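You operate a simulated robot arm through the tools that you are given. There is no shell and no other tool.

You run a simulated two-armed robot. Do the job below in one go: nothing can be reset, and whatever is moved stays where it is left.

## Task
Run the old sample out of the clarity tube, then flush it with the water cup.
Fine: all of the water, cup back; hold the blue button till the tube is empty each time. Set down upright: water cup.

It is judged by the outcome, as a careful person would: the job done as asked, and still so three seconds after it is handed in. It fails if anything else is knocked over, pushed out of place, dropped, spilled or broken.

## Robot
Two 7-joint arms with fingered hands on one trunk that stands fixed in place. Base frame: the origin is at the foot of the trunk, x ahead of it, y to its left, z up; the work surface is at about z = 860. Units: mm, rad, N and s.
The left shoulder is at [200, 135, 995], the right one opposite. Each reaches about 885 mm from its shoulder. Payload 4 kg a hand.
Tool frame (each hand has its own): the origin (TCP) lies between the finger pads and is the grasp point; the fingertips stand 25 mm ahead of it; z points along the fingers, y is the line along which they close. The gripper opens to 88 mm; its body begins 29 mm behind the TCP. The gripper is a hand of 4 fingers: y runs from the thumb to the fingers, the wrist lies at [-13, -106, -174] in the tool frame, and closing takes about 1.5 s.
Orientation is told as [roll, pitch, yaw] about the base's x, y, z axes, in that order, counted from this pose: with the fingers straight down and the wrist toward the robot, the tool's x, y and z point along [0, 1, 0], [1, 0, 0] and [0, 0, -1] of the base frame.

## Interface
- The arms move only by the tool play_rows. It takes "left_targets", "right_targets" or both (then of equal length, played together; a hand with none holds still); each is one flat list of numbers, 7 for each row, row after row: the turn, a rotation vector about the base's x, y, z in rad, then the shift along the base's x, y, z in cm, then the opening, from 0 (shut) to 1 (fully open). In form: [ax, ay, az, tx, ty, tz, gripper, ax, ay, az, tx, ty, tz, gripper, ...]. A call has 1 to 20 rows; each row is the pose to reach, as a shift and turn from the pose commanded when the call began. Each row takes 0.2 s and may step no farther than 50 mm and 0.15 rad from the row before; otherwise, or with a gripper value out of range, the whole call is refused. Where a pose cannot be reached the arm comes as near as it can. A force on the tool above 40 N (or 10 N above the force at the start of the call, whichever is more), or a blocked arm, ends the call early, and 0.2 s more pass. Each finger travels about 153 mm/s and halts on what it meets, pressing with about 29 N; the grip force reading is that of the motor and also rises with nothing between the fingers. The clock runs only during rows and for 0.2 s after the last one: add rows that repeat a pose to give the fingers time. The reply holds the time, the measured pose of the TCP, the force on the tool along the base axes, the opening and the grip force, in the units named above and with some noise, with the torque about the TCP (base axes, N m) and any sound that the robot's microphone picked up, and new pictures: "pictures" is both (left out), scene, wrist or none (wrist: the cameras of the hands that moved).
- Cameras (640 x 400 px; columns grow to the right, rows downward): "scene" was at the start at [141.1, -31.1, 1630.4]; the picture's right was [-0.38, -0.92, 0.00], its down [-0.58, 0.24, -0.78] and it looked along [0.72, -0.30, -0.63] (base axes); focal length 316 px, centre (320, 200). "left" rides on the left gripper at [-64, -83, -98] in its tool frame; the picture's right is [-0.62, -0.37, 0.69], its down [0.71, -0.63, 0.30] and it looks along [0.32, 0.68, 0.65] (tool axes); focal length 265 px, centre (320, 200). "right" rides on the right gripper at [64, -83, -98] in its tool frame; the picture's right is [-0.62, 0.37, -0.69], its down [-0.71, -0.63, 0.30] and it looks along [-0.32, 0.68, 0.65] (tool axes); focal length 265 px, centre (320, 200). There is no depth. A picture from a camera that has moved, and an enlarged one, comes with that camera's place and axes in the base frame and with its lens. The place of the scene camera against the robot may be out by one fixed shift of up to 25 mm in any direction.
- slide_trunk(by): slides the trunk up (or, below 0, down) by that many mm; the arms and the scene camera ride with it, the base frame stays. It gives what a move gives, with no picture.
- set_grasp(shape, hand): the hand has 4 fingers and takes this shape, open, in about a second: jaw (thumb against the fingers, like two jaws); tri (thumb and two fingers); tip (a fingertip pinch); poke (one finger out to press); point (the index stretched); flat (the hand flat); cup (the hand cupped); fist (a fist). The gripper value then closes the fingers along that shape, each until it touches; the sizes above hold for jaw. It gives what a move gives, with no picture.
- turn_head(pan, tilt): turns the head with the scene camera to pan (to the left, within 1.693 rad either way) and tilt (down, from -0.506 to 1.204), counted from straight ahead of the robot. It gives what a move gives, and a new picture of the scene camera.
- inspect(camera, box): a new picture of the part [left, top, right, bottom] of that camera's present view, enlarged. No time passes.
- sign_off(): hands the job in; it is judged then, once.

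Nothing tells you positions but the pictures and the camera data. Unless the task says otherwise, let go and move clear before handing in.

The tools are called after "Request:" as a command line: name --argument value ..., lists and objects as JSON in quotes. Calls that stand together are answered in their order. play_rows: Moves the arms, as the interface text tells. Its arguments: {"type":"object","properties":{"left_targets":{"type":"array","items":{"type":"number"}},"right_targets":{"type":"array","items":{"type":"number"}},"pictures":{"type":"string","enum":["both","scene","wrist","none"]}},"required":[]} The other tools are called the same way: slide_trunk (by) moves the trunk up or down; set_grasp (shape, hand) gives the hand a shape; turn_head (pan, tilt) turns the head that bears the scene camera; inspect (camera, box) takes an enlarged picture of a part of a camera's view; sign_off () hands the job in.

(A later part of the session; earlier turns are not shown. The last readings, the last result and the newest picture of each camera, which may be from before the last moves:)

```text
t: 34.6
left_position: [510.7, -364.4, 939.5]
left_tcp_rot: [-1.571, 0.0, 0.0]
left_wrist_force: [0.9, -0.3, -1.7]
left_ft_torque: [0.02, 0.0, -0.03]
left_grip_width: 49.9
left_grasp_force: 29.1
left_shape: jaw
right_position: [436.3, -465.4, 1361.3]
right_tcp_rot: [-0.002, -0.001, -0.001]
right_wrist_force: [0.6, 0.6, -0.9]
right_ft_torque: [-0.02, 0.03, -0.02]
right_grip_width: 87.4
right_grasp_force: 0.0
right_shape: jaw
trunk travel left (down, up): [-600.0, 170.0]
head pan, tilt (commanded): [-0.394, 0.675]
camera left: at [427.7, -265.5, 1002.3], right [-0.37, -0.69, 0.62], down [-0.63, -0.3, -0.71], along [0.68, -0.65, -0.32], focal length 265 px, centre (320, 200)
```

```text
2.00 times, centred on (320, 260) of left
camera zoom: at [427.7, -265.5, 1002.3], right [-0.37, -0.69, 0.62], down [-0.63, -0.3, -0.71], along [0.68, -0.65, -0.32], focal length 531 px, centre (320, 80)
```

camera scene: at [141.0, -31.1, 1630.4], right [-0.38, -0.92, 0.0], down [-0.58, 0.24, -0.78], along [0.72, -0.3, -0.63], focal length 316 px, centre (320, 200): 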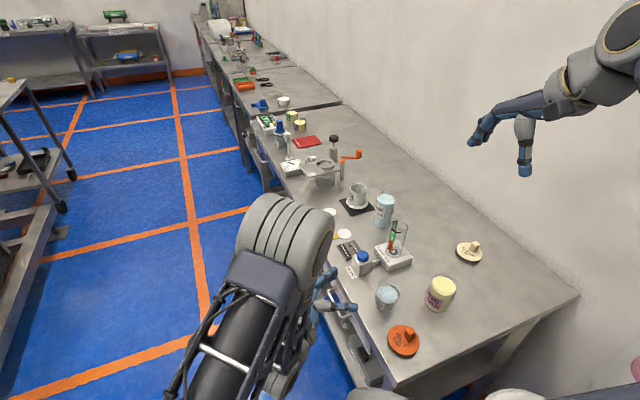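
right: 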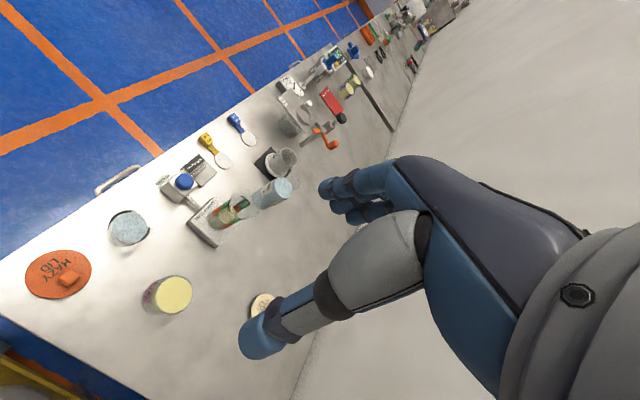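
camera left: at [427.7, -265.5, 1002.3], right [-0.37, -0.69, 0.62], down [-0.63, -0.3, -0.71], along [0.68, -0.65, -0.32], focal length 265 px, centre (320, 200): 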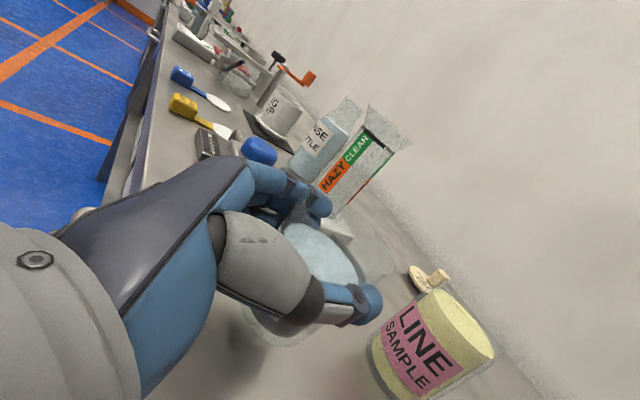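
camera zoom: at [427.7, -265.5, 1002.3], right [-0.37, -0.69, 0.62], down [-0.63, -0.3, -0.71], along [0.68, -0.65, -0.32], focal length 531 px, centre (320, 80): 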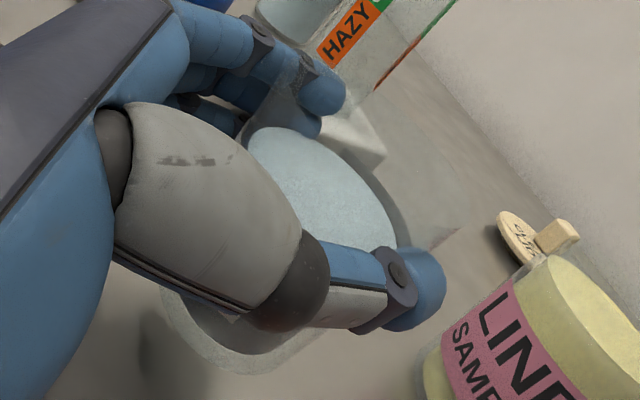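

The mouth rim is at z ≈ 1015, centred near (646.5, -484.5), about 63 mm across, with a full mark just below. I'll raise the right hand to leave room for the left forearm, and lift the cup straight up gently.

Request:
play_rows --left_targets '[0, 0, 0, 0, 0, 0.8, 0.4, 0, 0, 0, 0, 0, 2.0, 0.4, 0, 0, 0, 0, 0, 3.6, 0.4, 0, 0, 0, 0, 0, 5.4, 0.4, 0, 0, 0, 0, 0, 7.2, 0.4, 0, 0, 0, 0, 0, 9.0, 0.4, 0, 0, 0, 0, 0, 10.8, 0.4, 0, 0, 0, 0, 0, 12.6, 0.4, 0, 0, 0, 0, 0, 14.2, 0.4, 0, 0, 0, 0, 0, 15.6, 0.4, 0, 0, 0, 0, 0, 16.6, 0.4, 0, 0, 0, 0, 0, 17.2, 0.4, 0, 0, 0, 0, 0, 17.2, 0.4]' --right_targets '[0, 0, 0, -0.3, 0, 1, 1, 0, 0, 0, -0.6, 0, 2, 1, 0, 0, 0, -0.9, 0, 3, 1, 0, 0, 0, -1.2, 0, 4, 1, 0, 0, 0, -1.5, 0, 5, 1, 0, 0, 0, -1.8, 0, 6, 1, 0, 0, 0, -2.1, 0, 7, 1, 0, 0, 0, -2.4, 0, 8, 1, 0, 0, 0, -2.7, 0, 9, 1, 0, 0, 0, -3, 0, 10, 1, 0, 0, 0, -3, 0, 10, 1, 0, 0, 0, -3, 0, 10, 1, 0, 0, 0, -3, 0, 10, 1]' --pictures "both"

```text
t: 37.4
left_position: [512.3, -364.8, 1109.4]
left_tcp_rot: [-1.57, -0.001, 0.0]
left_wrist_force: [0.1, 0.4, -2.4]
left_ft_torque: [0.0, 0.0, 0.02]
left_grip_width: 50.2
left_grasp_force: 28.8
left_shape: jaw
right_position: [405.7, -464.2, 1461.7]
right_tcp_rot: [-0.001, 0.0, -0.001]
right_wrist_force: [0.6, 0.1, 0.6]
right_ft_torque: [0.01, 0.01, 0.0]
right_grip_width: 87.4
right_grasp_force: 0.1
right_shape: jaw
trunk travel left (down, up): [-600.0, 170.0]
head pan, tilt (commanded): [-0.394, 0.675]
camera scene: at [141.1, -31.1, 1630.4], right [-0.38, -0.92, 0.0], down [-0.58, 0.24, -0.78], along [0.72, -0.3, -0.63], focal length 316 px, centre (320, 200)
camera right: at [323.0, -400.6, 1561.0], right [0.37, -0.62, 0.69], down [-0.63, -0.71, -0.3], along [0.68, -0.32, -0.65], focal length 265 px, centre (320, 200)
camera left: at [428.5, -266.3, 1173.4], right [-0.37, -0.69, 0.62], down [-0.63, -0.3, -0.71], along [0.68, -0.65, -0.32], focal length 265 px, centre (320, 200)
```

scene: 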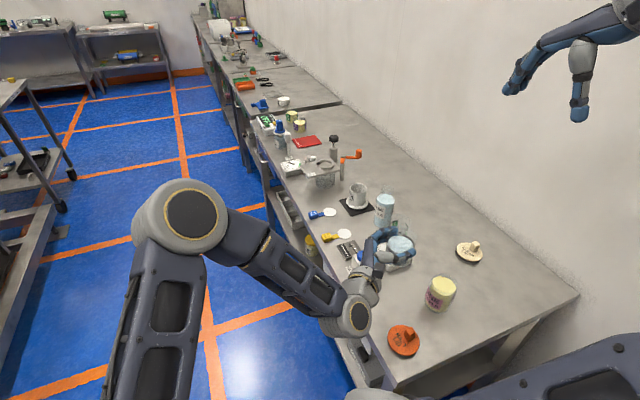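
right: 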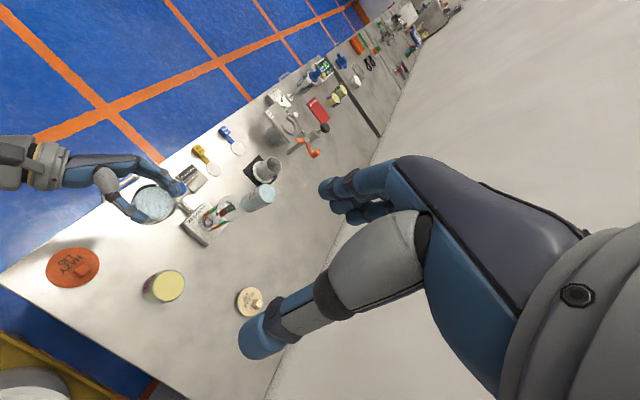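
left: 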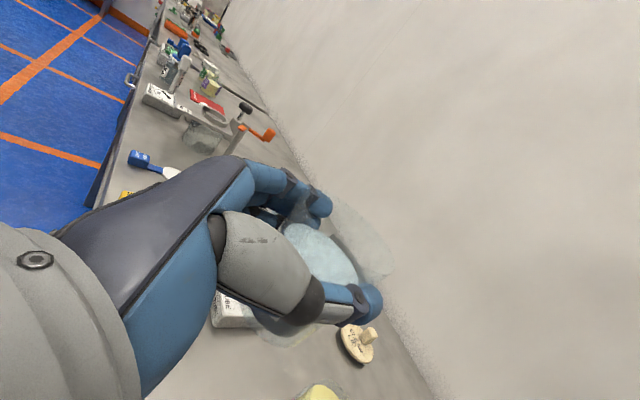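

The cup is up and level. I'll carry it slowly over to the left side of the tube, still upright and well above the rim.

Request:
play_rows --left_targets '[0, 0, 0, 0.5, -0.15, 0, 0.4, 0, 0, 0, 1.4, -0.45, 0, 0.4, 0, 0, 0, 2.6, -0.85, 0, 0.4, 0, 0, 0, 4.0, -1.3, 0, 0.4, 0, 0, 0, 5.4, -1.75, 0, 0.4, 0, 0, 0, 6.8, -2.2, 0, 0.4, 0, 0, 0, 8.2, -2.65, 0, 0.4, 0, 0, 0, 9.6, -3.1, 0, 0.4, 0, 0, 0, 11.0, -3.55, 0, 0.4, 0, 0, 0, 12.3, -4.0, 0, 0.4, 0, 0, 0, 13.3, -4.3, 0, 0.4, 0, 0, 0, 13.9, -4.5, 0, 0.4, 0, 0, 0, 14.1, -4.5, 0, 0.4, 0, 0, 0, 14.1, -4.5, 0, 0.4]' --pictures "both"

Request:
inspect --camera "right" --box '[140, 140, 268, 240]'

Request:
inspect --camera "scene" --box '[350, 180, 450, 260]'

```text
t: 40.4
left_position: [652.8, -409.6, 1109.6]
left_tcp_rot: [-1.572, 0.0, 0.001]
left_wrist_force: [-1.5, -0.2, -1.2]
left_ft_torque: [0.02, -0.03, 0.0]
left_grip_width: 50.1
left_grasp_force: 28.9
left_shape: jaw
right_position: [405.3, -464.1, 1462.1]
right_tcp_rot: [-0.002, 0.0, 0.001]
right_wrist_force: [0.3, 0.0, -0.2]
right_ft_torque: [-0.04, 0.02, 0.01]
right_grip_width: 87.5
right_grasp_force: 0.0
right_shape: jaw
trunk travel left (down, up): [-600.0, 170.0]
head pan, tilt (commanded): [-0.394, 0.675]
camera scene: at [141.1, -31.1, 1630.4], right [-0.38, -0.92, 0.0], down [-0.58, 0.24, -0.78], along [0.72, -0.3, -0.63], focal length 316 px, centre (320, 200)
camera left: at [569.1, -310.1, 1174.1], right [-0.37, -0.69, 0.62], down [-0.63, -0.3, -0.71], along [0.68, -0.65, -0.32], focal length 265 px, centre (320, 200)
```

scene: 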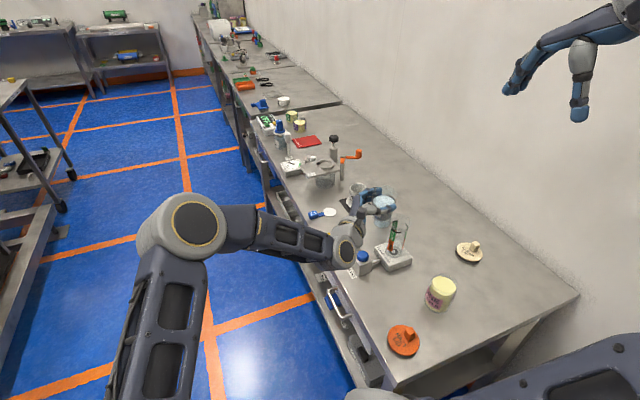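
left: 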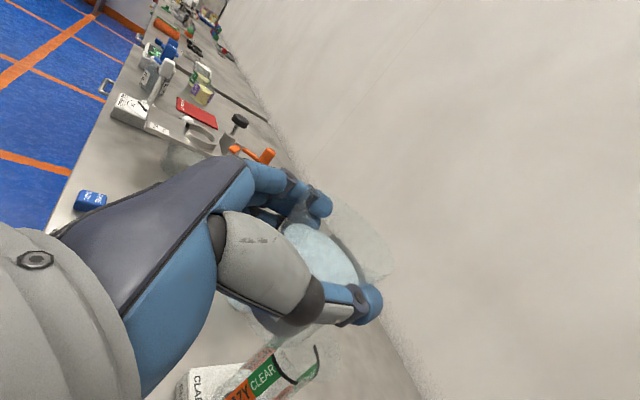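

```text
4.00 times, centred on (204, 190) of right
camera zoom: at [322.9, -400.6, 1560.9], right [0.37, -0.62, 0.69], down [-0.63, -0.71, -0.3], along [0.68, -0.32, -0.65], focal length 1062 px, centre (784, 240)
```

zoom: 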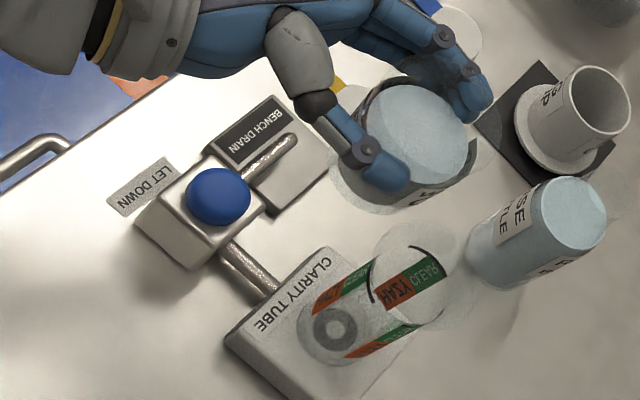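

```text
5.00 times, centred on (400, 220) of scene
camera zoom: at [141.1, -31.1, 1630.4], right [-0.38, -0.92, 0.0], down [-0.58, 0.24, -0.78], along [0.72, -0.3, -0.63], focal length 1578 px, centre (-80, 100)
```

zoom: 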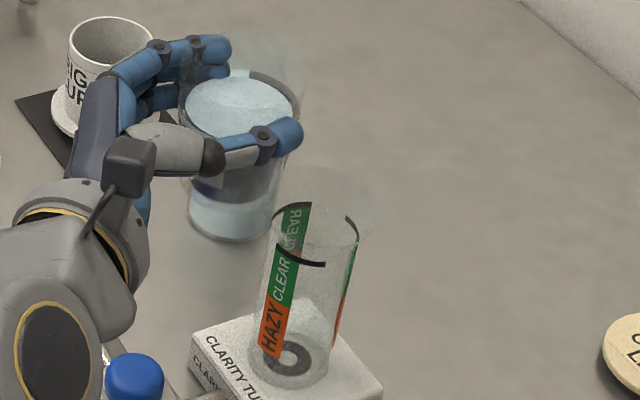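

The cup is beside and above the tube. I'll start tilting gently to about 22 degrees, below the pouring angle, while bringing the lip over the funnel.

Request:
play_rows --left_targets '[0.0698, 0, 0, 0.05, 0.065, -0.206, 0.4, 0.1396, 0, 0, 0.1, 0.037, -0.48, 0.4, 0.2094, 0, 0, 0.15, -0.013, -0.95, 0.4, 0.2793, 0, 0, 0.2, -0.187, -1.6, 0.4, 0.3491, 0, 0, 0.25, -0.39, -2.44, 0.4, 0.3491, 0, 0, 0.25, -0.69, -3.74, 0.4, 0.384, 0, 0, 0.25, -0.845, -4.555, 0.4, 0.384, 0, 0, 0.25, -0.845, -4.555, 0.4]' --pictures "both"

Request:
inspect --camera "right" --box '[150, 150, 262, 220]'

Request:
inspect --camera "scene" --box '[350, 180, 450, 260]'

Request:
inspect --camera "left" --box '[200, 180, 440, 400]'

```text
t: 42.2
left_position: [653.8, -417.6, 1064.1]
left_tcp_rot: [-1.187, 0.0, 0.001]
left_wrist_force: [-0.2, 0.0, -1.4]
left_ft_torque: [0.01, 0.01, -0.03]
left_grip_width: 50.0
left_grasp_force: 28.9
left_shape: jaw
right_position: [405.5, -465.4, 1462.6]
right_tcp_rot: [-0.001, 0.001, 0.001]
right_wrist_force: [-0.2, 0.8, 0.2]
right_ft_torque: [-0.01, -0.02, 0.01]
right_grip_width: 87.8
right_grasp_force: 0.1
right_shape: jaw
trunk travel left (down, up): [-600.0, 170.0]
head pan, tilt (commanded): [-0.394, 0.675]
camera scene: at [141.1, -31.1, 1630.4], right [-0.38, -0.92, 0.0], down [-0.58, 0.24, -0.78], along [0.72, -0.3, -0.63], focal length 316 px, centre (320, 200)
camera left: at [571.3, -349.4, 1161.0], right [-0.37, -0.87, 0.31], down [-0.63, -0.01, -0.78], along [0.68, -0.48, -0.55], focal length 265 px, centre (320, 200)
```

scene: 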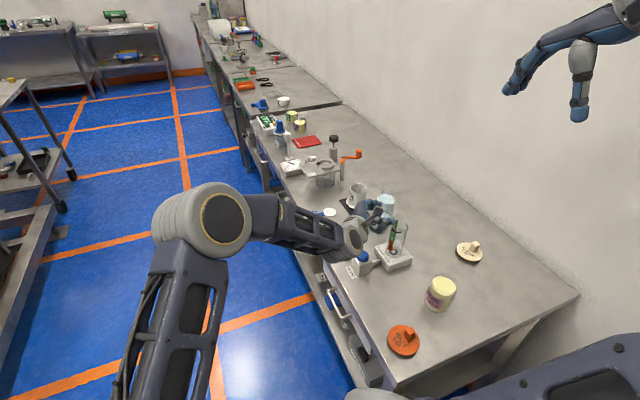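
left: 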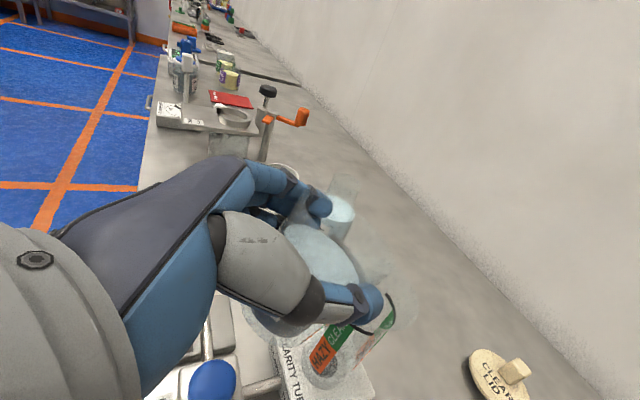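

```text
5.71 times, centred on (206, 185) of right
camera zoom: at [322.9, -400.6, 1560.9], right [0.37, -0.62, 0.69], down [-0.63, -0.71, -0.3], along [0.68, -0.32, -0.65], focal length 1517 px, centre (971, 286)
```

zoom: 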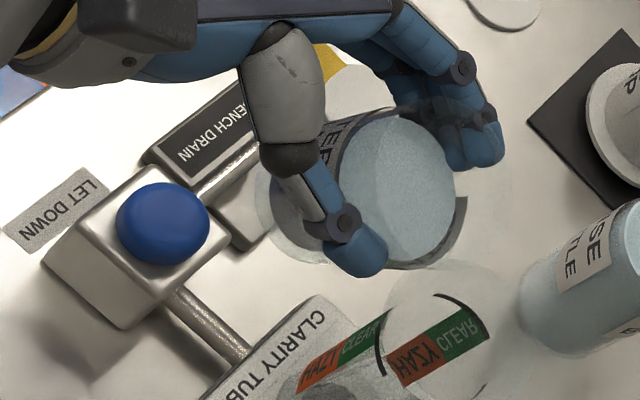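

```text
5.00 times, centred on (400, 220) of scene
camera zoom: at [141.1, -31.1, 1630.4], right [-0.38, -0.92, 0.0], down [-0.58, 0.24, -0.78], along [0.72, -0.3, -0.63], focal length 1578 px, centre (-80, 100)
```

zoom: 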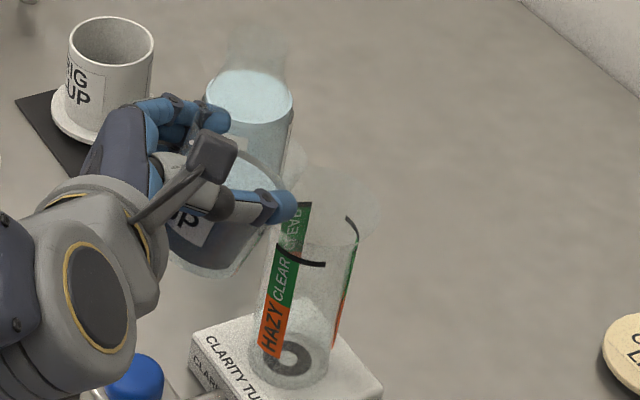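

```text
1.82 times, centred on (320, 290) of left
camera zoom: at [571.3, -349.4, 1161.0], right [-0.37, -0.87, 0.31], down [-0.63, -0.01, -0.78], along [0.68, -0.48, -0.55], focal length 483 px, centre (320, 36)
```

zoom: 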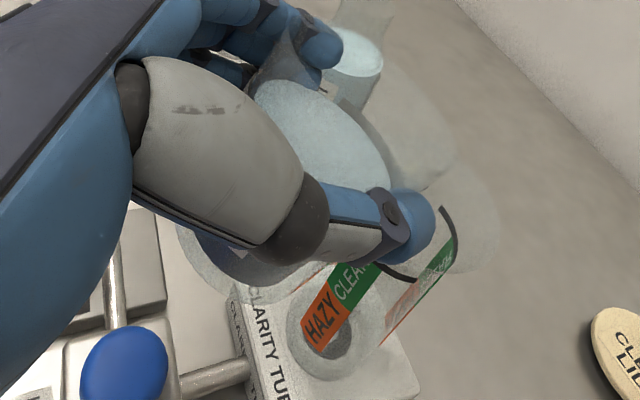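

At 22 degrees there's no flow yet and the lip is coming over the funnel. I'll zoom in to confirm the lip's position against the funnel before tilting further.

Request:
inspect --camera "left" --box '[300, 170, 420, 330]'

Request:
inspect --camera "right" --box '[190, 165, 254, 225]'

Request:
inspect --camera "scene" --box '[380, 200, 430, 240]'

```text
2.50 times, centred on (360, 250) of left
camera zoom: at [571.3, -349.4, 1161.0], right [-0.37, -0.87, 0.31], down [-0.63, -0.01, -0.78], along [0.68, -0.48, -0.55], focal length 664 px, centre (220, 75)
```

zoom: 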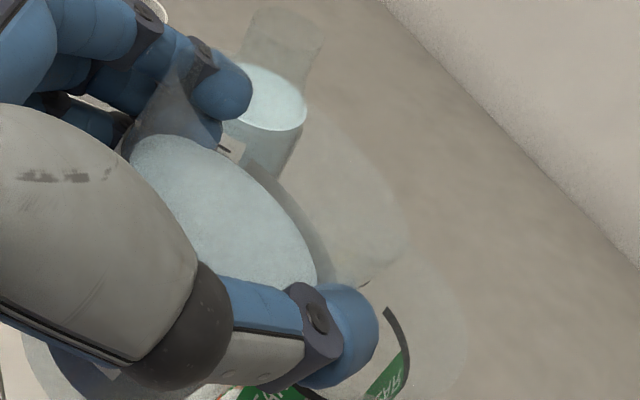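

```text
6.67 times, centred on (222, 195) of right
camera zoom: at [322.9, -400.6, 1560.9], right [0.37, -0.62, 0.69], down [-0.63, -0.71, -0.3], along [0.68, -0.32, -0.65], focal length 1769 px, centre (973, 233)
```

zoom: 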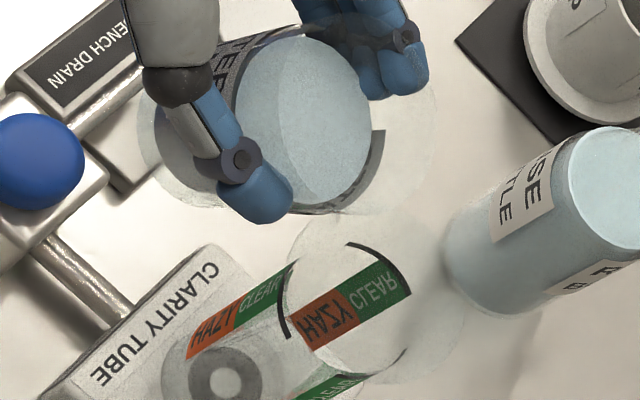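

```text
10.00 times, centred on (405, 220) of scene
camera zoom: at [141.1, -31.1, 1630.4], right [-0.38, -0.92, 0.0], down [-0.58, 0.24, -0.78], along [0.72, -0.3, -0.63], focal length 3156 px, centre (-530, 0)
```

zoom: 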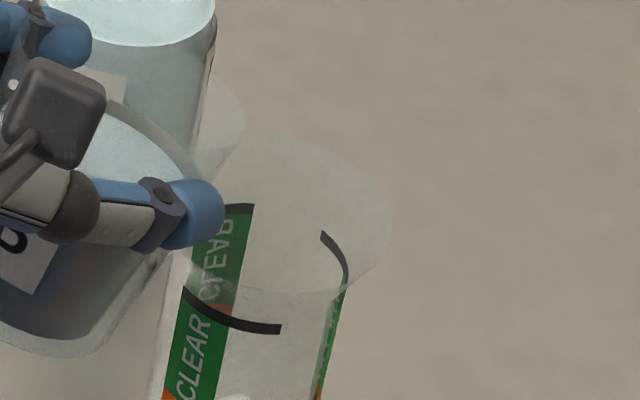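

The lip looks about 6 mm short of where I want it, so the cup is a little shorter than I first judged. I'll bring it further over the funnel, then tilt on slowly to start the pour.

Request:
play_rows --left_targets '[0, 0, 0, 0, -0.355, -0.315, 0.4, 0, 0, 0, 0, -0.655, -0.715, 0.4, 0.0524, 0, 0, 0, -0.635, -0.475, 0.4, 0.1047, 0, 0, 0, -0.635, -0.435, 0.4, 0.1047, 0, 0, 0, -0.635, -0.435, 0.4]' --pictures "none"

Request:
inspect --camera "left" --box '[240, 180, 440, 380]'

Request:
inspect --camera "right" --box '[182, 165, 262, 225]'

Request:
inspect --camera "scene" --box '[366, 195, 430, 275]'

```text
t: 43.4
left_position: [655.6, -424.1, 1060.8]
left_tcp_rot: [-1.082, 0.0, 0.0]
left_wrist_force: [0.6, -0.4, -1.6]
left_ft_torque: [-0.04, 0.02, 0.01]
left_grip_width: 50.0
left_grasp_force: 29.2
left_shape: jaw
right_position: [406.8, -464.7, 1462.4]
right_tcp_rot: [0.002, -0.002, 0.0]
right_wrist_force: [-0.4, 1.2, 0.3]
right_ft_torque: [0.02, -0.03, 0.02]
right_grip_width: 87.5
right_grasp_force: 0.1
right_shape: jaw
trunk travel left (down, up): [-600.0, 170.0]
head pan, tilt (commanded): [-0.394, 0.675]
```

```text
2.00 times, centred on (340, 280) of left
camera zoom: at [571.5, -366.7, 1162.7], right [-0.37, -0.9, 0.22], down [-0.63, 0.07, -0.77], along [0.68, -0.42, -0.59], focal length 531 px, centre (280, 40)
```

zoom: 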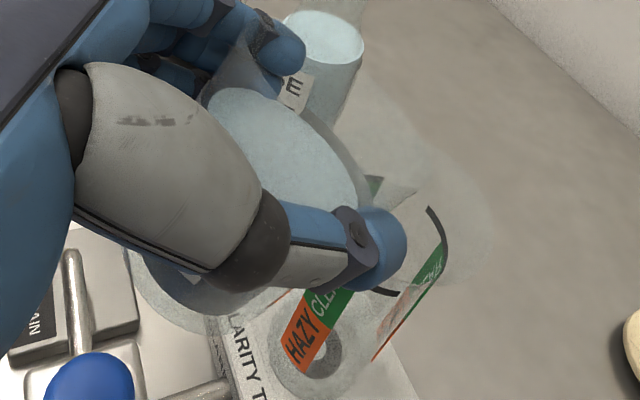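

```text
6.67 times, centred on (222, 195) of right
camera zoom: at [323.0, -400.6, 1560.9], right [0.37, -0.62, 0.69], down [-0.63, -0.71, -0.3], along [0.68, -0.32, -0.65], focal length 1769 px, centre (973, 233)
```

zoom: 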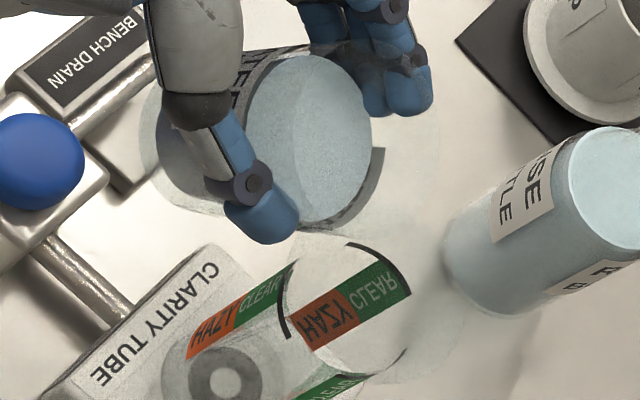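

```text
5.00 times, centred on (398, 235) of scene
camera zoom: at [141.2, -31.1, 1630.4], right [-0.38, -0.92, 0.0], down [-0.58, 0.24, -0.78], along [0.72, -0.3, -0.63], focal length 1578 px, centre (-70, 25)
```

zoom: 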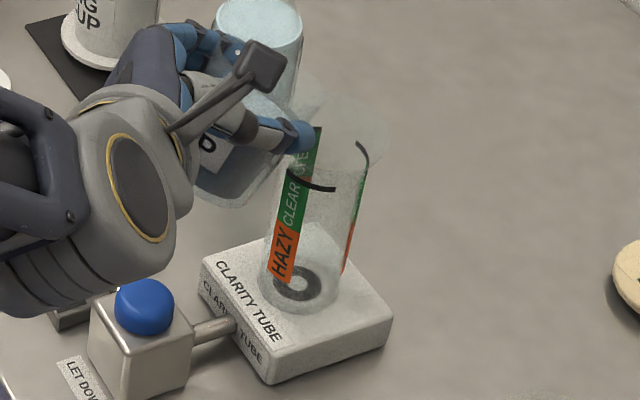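

No flow yet at 28 degrees and the lip is over the funnel. I'll tilt on slowly, about 1 degree per step.

Request:
play_rows --left_targets '[0.0349, 0, 0, 0, -0.1, 0.065, 0.4, 0.0524, 0, 0, 0, -0.105, 0.1, 0.4, 0.0698, 0, 0, 0, -0.11, 0.13, 0.4, 0.0873, 0, 0, 0, -0.115, 0.16, 0.4, 0.1047, 0, 0, 0, -0.12, 0.19, 0.4, 0.1047, 0, 0, 0, -0.12, 0.19, 0.4]' --pictures "none"

Request:
inspect --camera "left" --box '[240, 180, 440, 380]'

Request:
inspect --camera "scene" --box '[366, 195, 430, 275]'

```text
t: 44.8
left_position: [655.4, -425.0, 1061.6]
left_tcp_rot: [-0.977, 0.0, -0.001]
left_wrist_force: [0.2, 0.6, -1.1]
left_ft_torque: [0.04, -0.02, -0.02]
left_grip_width: 50.1
left_grasp_force: 28.8
left_shape: jaw
right_position: [406.8, -464.8, 1462.0]
right_tcp_rot: [0.001, 0.0, -0.001]
right_wrist_force: [0.3, 0.7, -0.2]
right_ft_torque: [0.02, 0.0, 0.0]
right_grip_width: 87.9
right_grasp_force: 0.0
right_shape: jaw
trunk travel left (down, up): [-600.0, 170.0]
head pan, tilt (commanded): [-0.394, 0.675]
```

```text
2.00 times, centred on (340, 280) of left
camera zoom: at [571.6, -379.1, 1169.8], right [-0.37, -0.92, 0.13], down [-0.63, 0.15, -0.76], along [0.68, -0.36, -0.63], focal length 531 px, centre (280, 40)
```

zoom: 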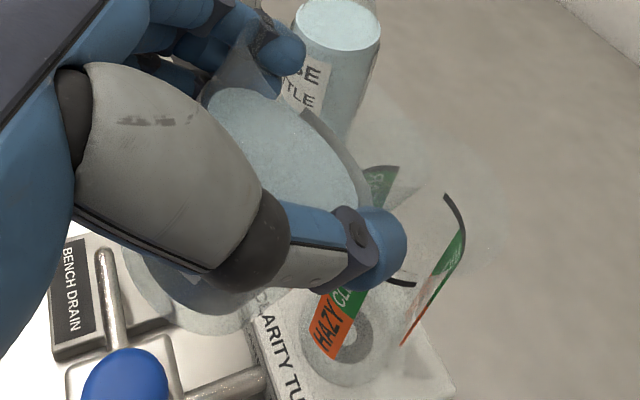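

```text
5.00 times, centred on (398, 235) of scene
camera zoom: at [141.1, -31.1, 1630.4], right [-0.38, -0.92, 0.0], down [-0.58, 0.24, -0.78], along [0.72, -0.3, -0.63], focal length 1578 px, centre (-70, 25)
```

zoom: 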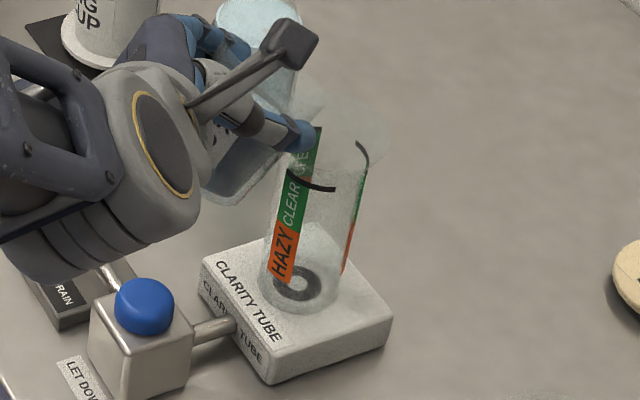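

The water surface is drawn fixed to the cup, so I can't judge the pour angle from it; I'll watch for flow and the tube level instead. I'll tilt on to 40 degrees and then check.

Request:
play_rows --left_targets '[0.0349, 0, 0, 0, -0.02, 0.06, 0.4, 0.0524, 0, 0, 0, -0.035, 0.09, 0.4, 0.0698, 0, 0, 0, -0.05, 0.12, 0.4, 0.0873, 0, 0, 0, -0.065, 0.15, 0.4, 0.1047, 0, 0, 0, -0.08, 0.18, 0.4, 0.1047, 0, 0, 0, -0.08, 0.18, 0.4]' --pictures "none"

Request:
inspect --camera "left" --box '[240, 180, 440, 380]'

Request:
inspect --camera "scene" --box '[366, 195, 430, 275]'

Request:
inspect --camera "right" --box '[182, 165, 262, 225]'

```text
t: 46.2
left_position: [654.8, -427.2, 1064.8]
left_tcp_rot: [-0.873, -0.002, 0.001]
left_wrist_force: [-0.1, 0.0, -1.6]
left_ft_torque: [0.01, -0.05, 0.03]
left_grip_width: 49.9
left_grasp_force: 29.2
left_shape: jaw
right_position: [407.9, -464.9, 1463.1]
right_tcp_rot: [-0.001, 0.0, 0.001]
right_wrist_force: [-0.5, 0.3, 0.2]
right_ft_torque: [0.01, -0.01, -0.03]
right_grip_width: 87.8
right_grasp_force: 0.1
right_shape: jaw
trunk travel left (down, up): [-600.0, 170.0]
head pan, tilt (commanded): [-0.394, 0.675]
```

```text
2.00 times, centred on (340, 280) of left
camera zoom: at [571.4, -391.7, 1176.2], right [-0.37, -0.93, 0.03], down [-0.63, 0.23, -0.74], along [0.68, -0.29, -0.67], focal length 531 px, centre (280, 40)
```

zoom: 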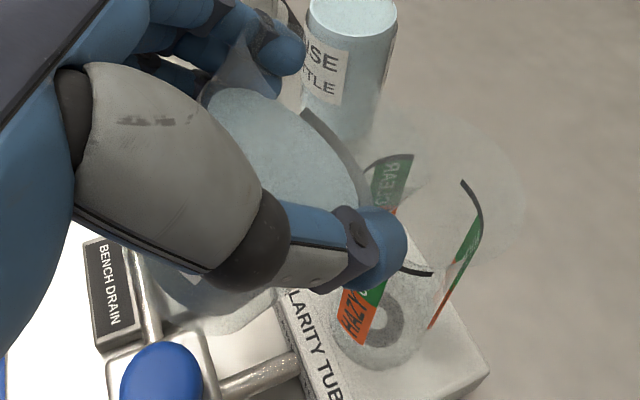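

```text
5.00 times, centred on (398, 235) of scene
camera zoom: at [141.1, -31.1, 1630.4], right [-0.38, -0.92, 0.0], down [-0.58, 0.24, -0.78], along [0.72, -0.3, -0.63], focal length 1578 px, centre (-70, 25)
```

zoom: 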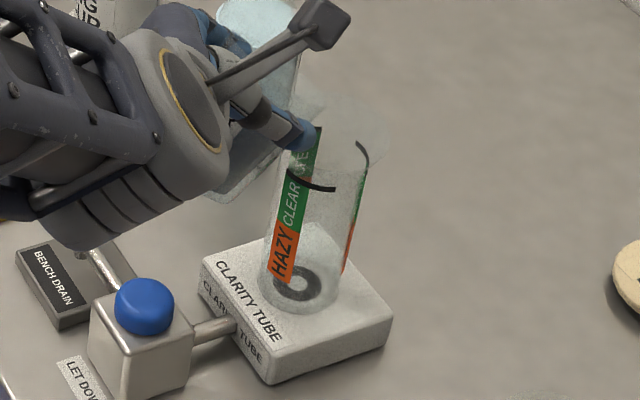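

```text
6.67 times, centred on (222, 195) of right
camera zoom: at [323.0, -400.6, 1560.9], right [0.37, -0.62, 0.69], down [-0.63, -0.71, -0.3], along [0.68, -0.32, -0.65], focal length 1769 px, centre (973, 233)
```

zoom: 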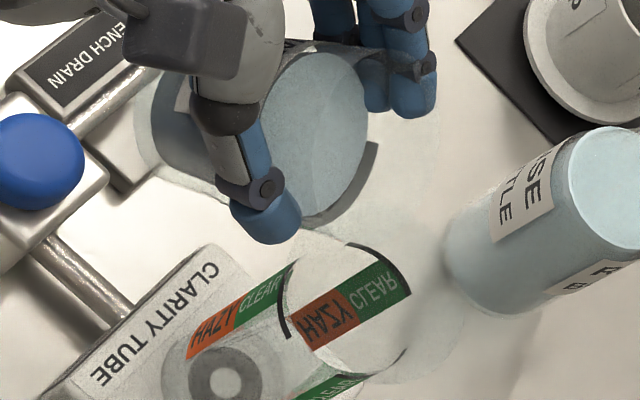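

There's still no flow at 40 degrees. I'll go on in small steps, keeping the lip over the funnel.

Request:
play_rows --left_targets '[0.0175, 0, 0, 0, -0.015, 0.03, 0.4, 0.0349, 0, 0, 0, -0.03, 0.055, 0.4, 0.0524, 0, 0, 0, -0.05, 0.09, 0.4, 0.0698, 0, 0, 0, -0.07, 0.12, 0.4, 0.0873, 0, 0, 0, -0.095, 0.145, 0.4, 0.1047, 0, 0, 0, -0.12, 0.17, 0.4, 0.1047, 0, 0, 0, -0.12, 0.17, 0.4]' --pictures "none"

Request:
inspect --camera "left" --box '[240, 180, 440, 380]'

Request:
inspect --camera "scene" --box '[366, 195, 430, 275]'

Request:
inspect --camera "right" --box '[182, 165, 262, 225]'

```text
t: 47.8
left_position: [655.6, -427.8, 1066.8]
left_tcp_rot: [-0.769, 0.0, -0.001]
left_wrist_force: [0.5, -0.5, -0.7]
left_ft_torque: [-0.01, 0.01, -0.02]
left_grip_width: 50.0
left_grasp_force: 28.8
left_shape: jaw
right_position: [405.7, -464.6, 1461.9]
right_tcp_rot: [0.001, 0.001, -0.001]
right_wrist_force: [1.3, 1.2, -0.1]
right_ft_torque: [0.01, 0.01, 0.0]
right_grip_width: 87.5
right_grasp_force: 0.1
right_shape: jaw
trunk travel left (down, up): [-600.0, 170.0]
head pan, tilt (commanded): [-0.394, 0.675]
```

```text
2.00 times, centred on (340, 280) of left
camera zoom: at [571.8, -404.1, 1181.3], right [-0.37, -0.93, -0.07], down [-0.63, 0.3, -0.71], along [0.68, -0.22, -0.7], focal length 531 px, centre (280, 40)
```

zoom: 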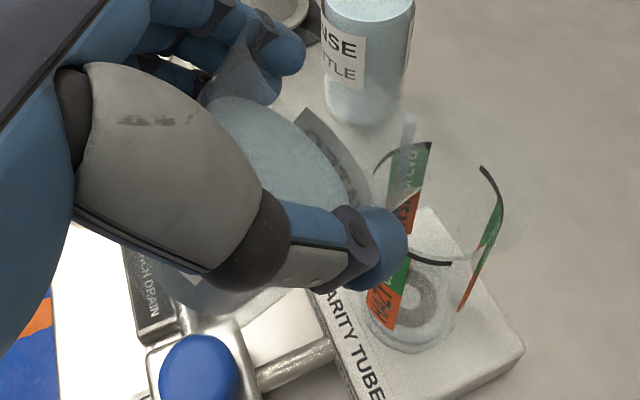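

```text
5.00 times, centred on (398, 235) of scene
camera zoom: at [141.1, -31.1, 1630.4], right [-0.38, -0.92, 0.0], down [-0.58, 0.24, -0.78], along [0.72, -0.3, -0.63], focal length 1578 px, centre (-70, 25)
```

zoom: 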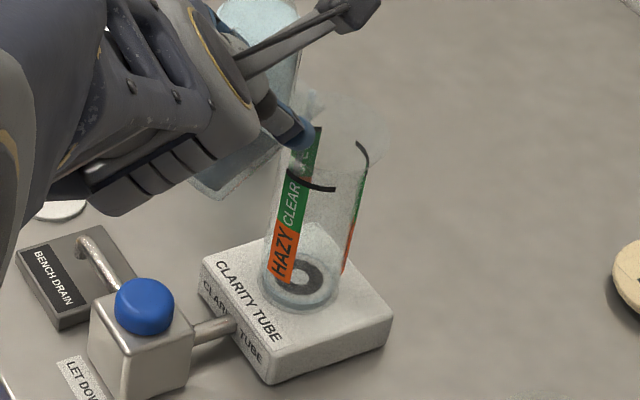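

```text
6.67 times, centred on (222, 195) of right
camera zoom: at [323.0, -400.6, 1560.9], right [0.37, -0.62, 0.69], down [-0.63, -0.71, -0.3], along [0.68, -0.32, -0.65], focal length 1769 px, centre (973, 233)
```

zoom: 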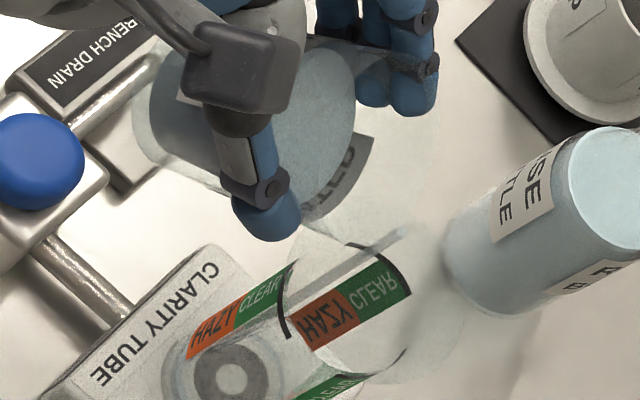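

The pour has started: a clean thin stream falls into the funnel at about (652, -471), inside the mouth. I'll centre it slightly and continue tilting slowly.

Request:
play_rows --left_targets '[0, 0, 0, -0.1, -0.1, 0, 0.4, 0, 0, 0, -0.2, -0.2, 0, 0.4, 0, 0, 0, -0.3, -0.3, 0, 0.4, 0, 0, 0, -0.3, -0.3, 0, 0.4, 0, 0, 0, -0.3, -0.3, 0, 0.4, 0, 0, 0, -0.3, -0.3, 0, 0.4]' --pictures "none"

Request:
inspect --camera "left" --box '[240, 180, 440, 380]'

Request:
inspect --camera "scene" --box '[366, 195, 430, 275]'

Request:
inspect --camera "right" --box '[182, 165, 262, 225]'

```text
t: 49.2
left_position: [651.6, -429.8, 1065.6]
left_tcp_rot: [-0.77, -0.001, 0.0]
left_wrist_force: [-0.1, 0.5, -1.5]
left_ft_torque: [0.01, 0.0, 0.03]
left_grip_width: 49.7
left_grasp_force: 29.2
left_shape: jaw
right_position: [405.0, -464.9, 1462.5]
right_tcp_rot: [0.0, 0.001, 0.0]
right_wrist_force: [-0.2, 0.5, -0.1]
right_ft_torque: [0.02, 0.03, -0.01]
right_grip_width: 87.3
right_grasp_force: 0.0
right_shape: jaw
trunk travel left (down, up): [-600.0, 170.0]
head pan, tilt (commanded): [-0.394, 0.675]
```

```text
2.00 times, centred on (340, 280) of left
camera zoom: at [568.4, -407.4, 1180.9], right [-0.37, -0.93, -0.07], down [-0.63, 0.3, -0.72], along [0.68, -0.22, -0.7], focal length 531 px, centre (280, 40)
```

zoom: 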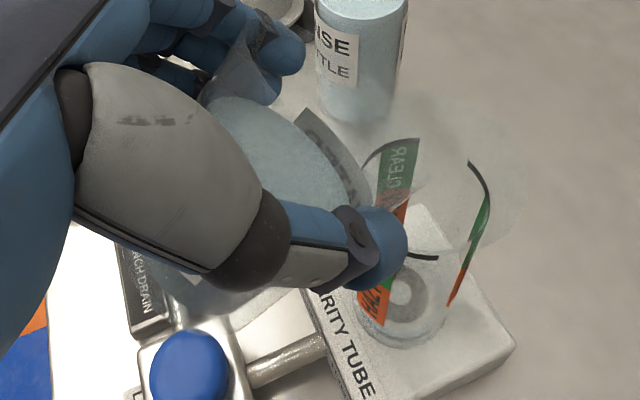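

```text
5.00 times, centred on (398, 235) of scene
camera zoom: at [141.1, -31.1, 1630.4], right [-0.38, -0.92, 0.0], down [-0.58, 0.24, -0.78], along [0.72, -0.3, -0.63], focal length 1578 px, centre (-70, 25)
```

zoom: 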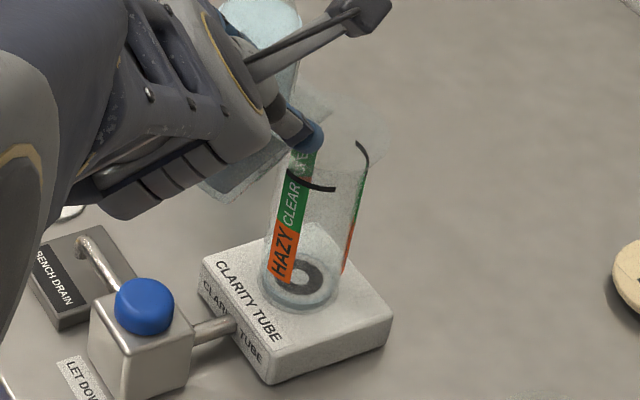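

```text
6.67 times, centred on (222, 195) of right
camera zoom: at [322.9, -400.6, 1560.9], right [0.37, -0.62, 0.69], down [-0.63, -0.71, -0.3], along [0.68, -0.32, -0.65], focal length 1769 px, centre (973, 233)
```

zoom: 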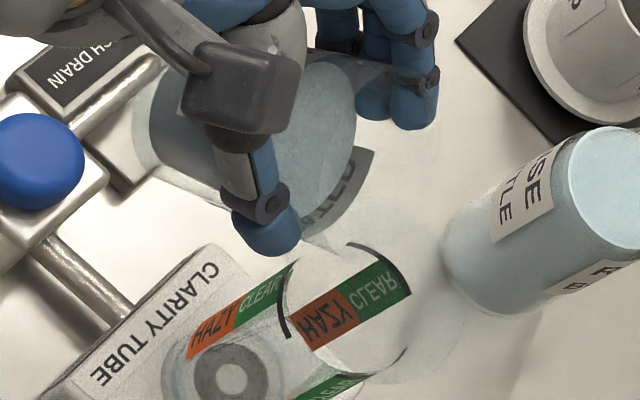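

The flow settles at each tilt, so the pour is well controlled. I'll keep tilting at about 1 degree per step with the lip held over the funnel.

Request:
play_rows --left_targets '[0.0175, 0, 0, 0, -0.03, 0.03, 0.4, 0.0349, 0, 0, 0, -0.055, 0.06, 0.4, 0.0524, 0, 0, 0, -0.08, 0.085, 0.4, 0.0698, 0, 0, 0, -0.11, 0.11, 0.4, 0.0873, 0, 0, 0, -0.145, 0.135, 0.4, 0.1047, 0, 0, 0, -0.18, 0.16, 0.4, 0.1222, 0, 0, 0, -0.21, 0.185, 0.4, 0.1396, 0, 0, 0, -0.24, 0.21, 0.4]' --pictures "none"

Request:
inspect --camera "left" --box '[240, 180, 440, 380]'

Request:
inspect --camera "scene" --box '[366, 195, 430, 275]'

Request:
inspect --camera "right" --box '[182, 165, 262, 225]'

```text
t: 51.0
left_position: [653.1, -431.6, 1068.0]
left_tcp_rot: [-0.628, -0.001, 0.0]
left_wrist_force: [-0.5, 0.9, -0.9]
left_ft_torque: [-0.01, -0.03, 0.03]
left_grip_width: 49.9
left_grasp_force: 29.3
left_shape: jaw
right_position: [406.9, -465.1, 1463.2]
right_tcp_rot: [0.001, 0.002, 0.001]
right_wrist_force: [-0.2, 0.3, -0.5]
right_ft_torque: [-0.02, -0.04, 0.0]
right_grip_width: 87.6
right_grasp_force: 0.1
right_shape: jaw
trunk travel left (down, up): [-600.0, 170.0]
head pan, tilt (commanded): [-0.394, 0.675]
```

```text
2.00 times, centred on (340, 280) of left
camera zoom: at [568.7, -425.8, 1185.2], right [-0.37, -0.91, -0.2], down [-0.63, 0.4, -0.67], along [0.68, -0.12, -0.72], focal length 531 px, centre (280, 40)
```

zoom: 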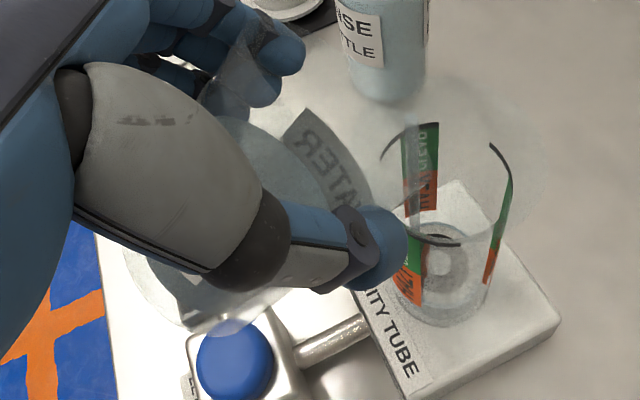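

```text
5.00 times, centred on (398, 235) of scene
camera zoom: at [141.2, -31.1, 1630.4], right [-0.38, -0.92, 0.0], down [-0.58, 0.24, -0.78], along [0.72, -0.3, -0.63], focal length 1578 px, centre (-70, 25)
```

zoom: 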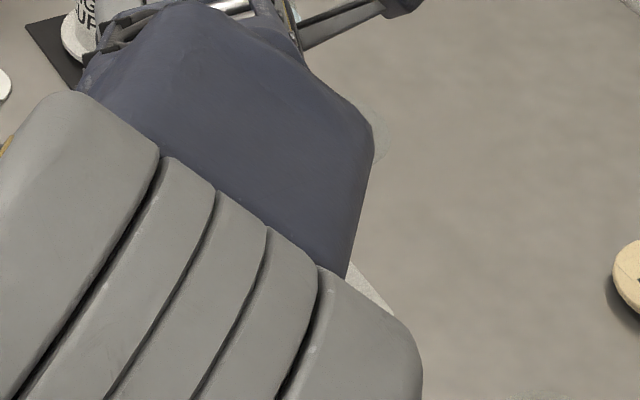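

```text
6.67 times, centred on (222, 195) of right
camera zoom: at [323.0, -400.6, 1560.9], right [0.37, -0.62, 0.69], down [-0.63, -0.71, -0.3], along [0.68, -0.32, -0.65], focal length 1769 px, centre (973, 233)
```

zoom: 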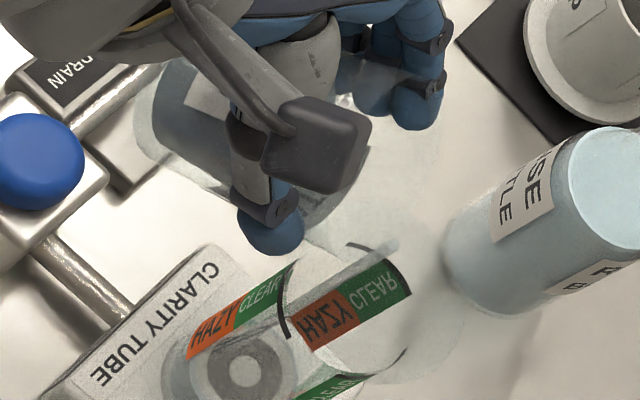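

The pour is still clean and the tube level is rising. The left elbow has swung in front of the scene camera, so I'll check the whole view before going on.

Request:
inspect --camera "scene" --box '[0, 0, 640, 400]'

Request:
inspect --camera "right" --box '[0, 0, 640, 400]'

Request:
inspect --camera "left" --box '[0, 0, 640, 400]'

```text
1.00 times, centred on (320, 200) of scene (not enlarged: the box is as wide or as high as the picture)
camera zoom: at [141.2, -31.1, 1630.4], right [-0.38, -0.92, 0.0], down [-0.58, 0.24, -0.78], along [0.72, -0.3, -0.63], focal length 316 px, centre (320, 200)
```

zoom: 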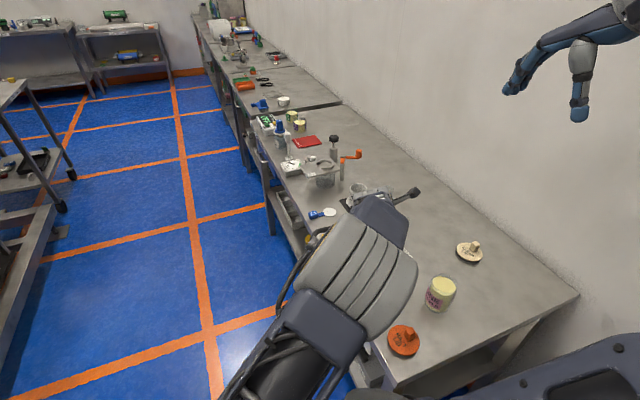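

```text
1.00 times, centred on (320, 200) of right (not enlarged: the box is as wide or as high as the picture)
camera zoom: at [323.0, -400.6, 1560.9], right [0.37, -0.62, 0.69], down [-0.63, -0.71, -0.3], along [0.68, -0.32, -0.65], focal length 265 px, centre (320, 200)
```

zoom: 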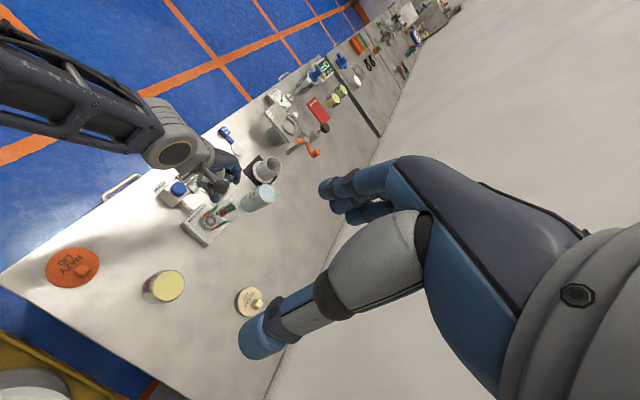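

```text
1.00 times, centred on (320, 200) of left (not enlarged: the box is as wide or as high as the picture)
camera zoom: at [568.7, -425.8, 1185.2], right [-0.37, -0.91, -0.2], down [-0.63, 0.4, -0.67], along [0.68, -0.12, -0.72], focal length 265 px, centre (320, 200)
```

zoom: 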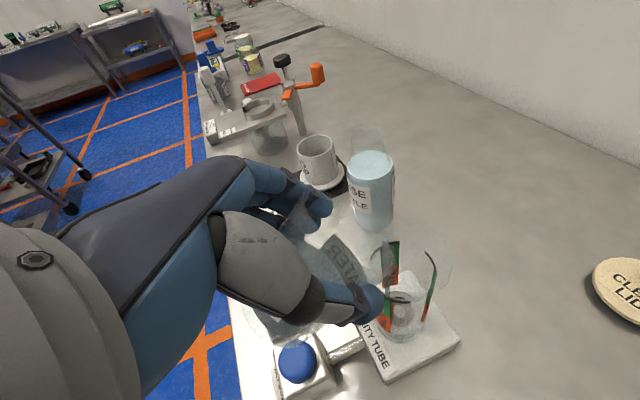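

There's plenty of room between the arms and the pour is fine in the left and right cameras. I'll continue tilting to about 62 degrees.

Request:
play_rows --left_targets '[0.0175, 0, 0, 0, -0.04, 0.02, 0.4, 0.0349, 0, 0, 0, -0.08, 0.04, 0.4, 0.0524, 0, 0, 0, -0.115, 0.06, 0.4, 0.0698, 0, 0, 0, -0.15, 0.08, 0.4, 0.0873, 0, 0, 0, -0.19, 0.1, 0.4, 0.1047, 0, 0, 0, -0.235, 0.12, 0.4, 0.1222, 0, 0, 0, -0.28, 0.165, 0.4, 0.1396, 0, 0, 0, -0.325, 0.21, 0.4]' --pictures "none"

Request:
inspect --camera "left" --box '[240, 180, 440, 380]'

Request:
inspect --camera "right" --box '[182, 165, 262, 225]'

Request:
inspect --camera "scene" --box '[0, 0, 640, 400]'

```text
t: 52.8
left_position: [652.2, -435.8, 1069.4]
left_tcp_rot: [-0.488, 0.001, 0.0]
left_wrist_force: [0.2, -0.4, -1.3]
left_ft_torque: [0.01, -0.02, -0.01]
left_grip_width: 49.7
left_grasp_force: 29.2
left_shape: jaw
right_position: [405.8, -464.7, 1462.4]
right_tcp_rot: [0.001, -0.001, -0.001]
right_wrist_force: [-0.2, -0.2, -0.1]
right_ft_torque: [-0.02, -0.02, -0.01]
right_grip_width: 87.7
right_grasp_force: 0.2
right_shape: jaw
trunk travel left (down, up): [-600.0, 170.0]
head pan, tilt (commanded): [-0.394, 0.675]
```

```text
2.00 times, centred on (340, 280) of left
camera zoom: at [567.8, -446.3, 1186.3], right [-0.37, -0.87, -0.32], down [-0.63, 0.49, -0.6], along [0.68, -0.02, -0.73], focal length 531 px, centre (280, 40)
```

zoom: 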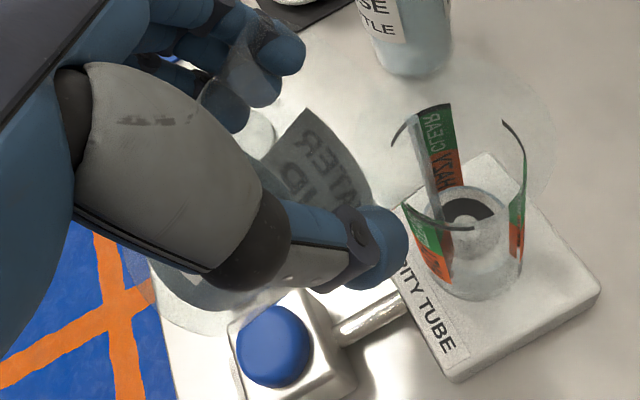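

```text
6.67 times, centred on (222, 195) of right
camera zoom: at [322.9, -400.6, 1560.9], right [0.37, -0.62, 0.69], down [-0.63, -0.71, -0.3], along [0.68, -0.32, -0.65], focal length 1769 px, centre (973, 233)
```

zoom: 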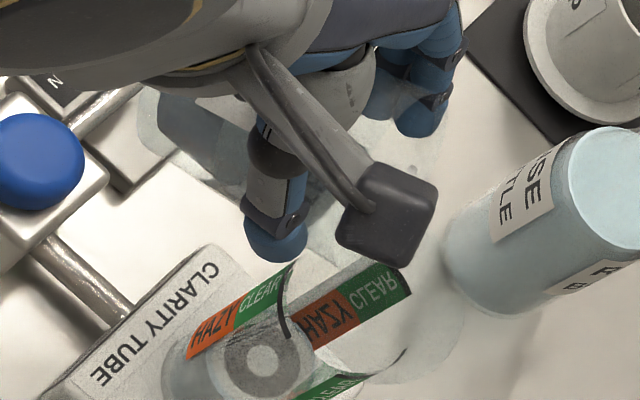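

```text
1.00 times, centred on (320, 200) of scene (not enlarged: the box is as wide or as high as the picture)
camera zoom: at [141.1, -31.1, 1630.4], right [-0.38, -0.92, 0.0], down [-0.58, 0.24, -0.78], along [0.72, -0.3, -0.63], focal length 316 px, centre (320, 200)
```

zoom: 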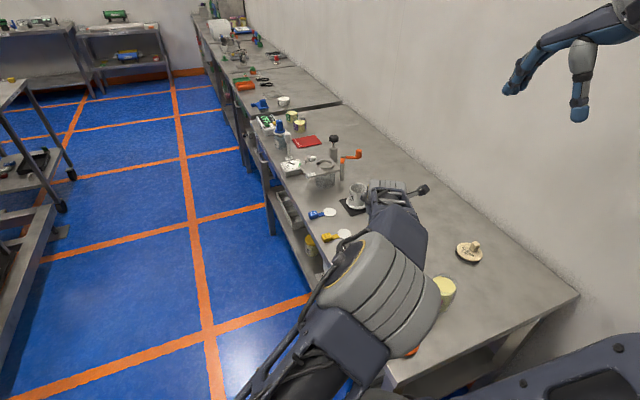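

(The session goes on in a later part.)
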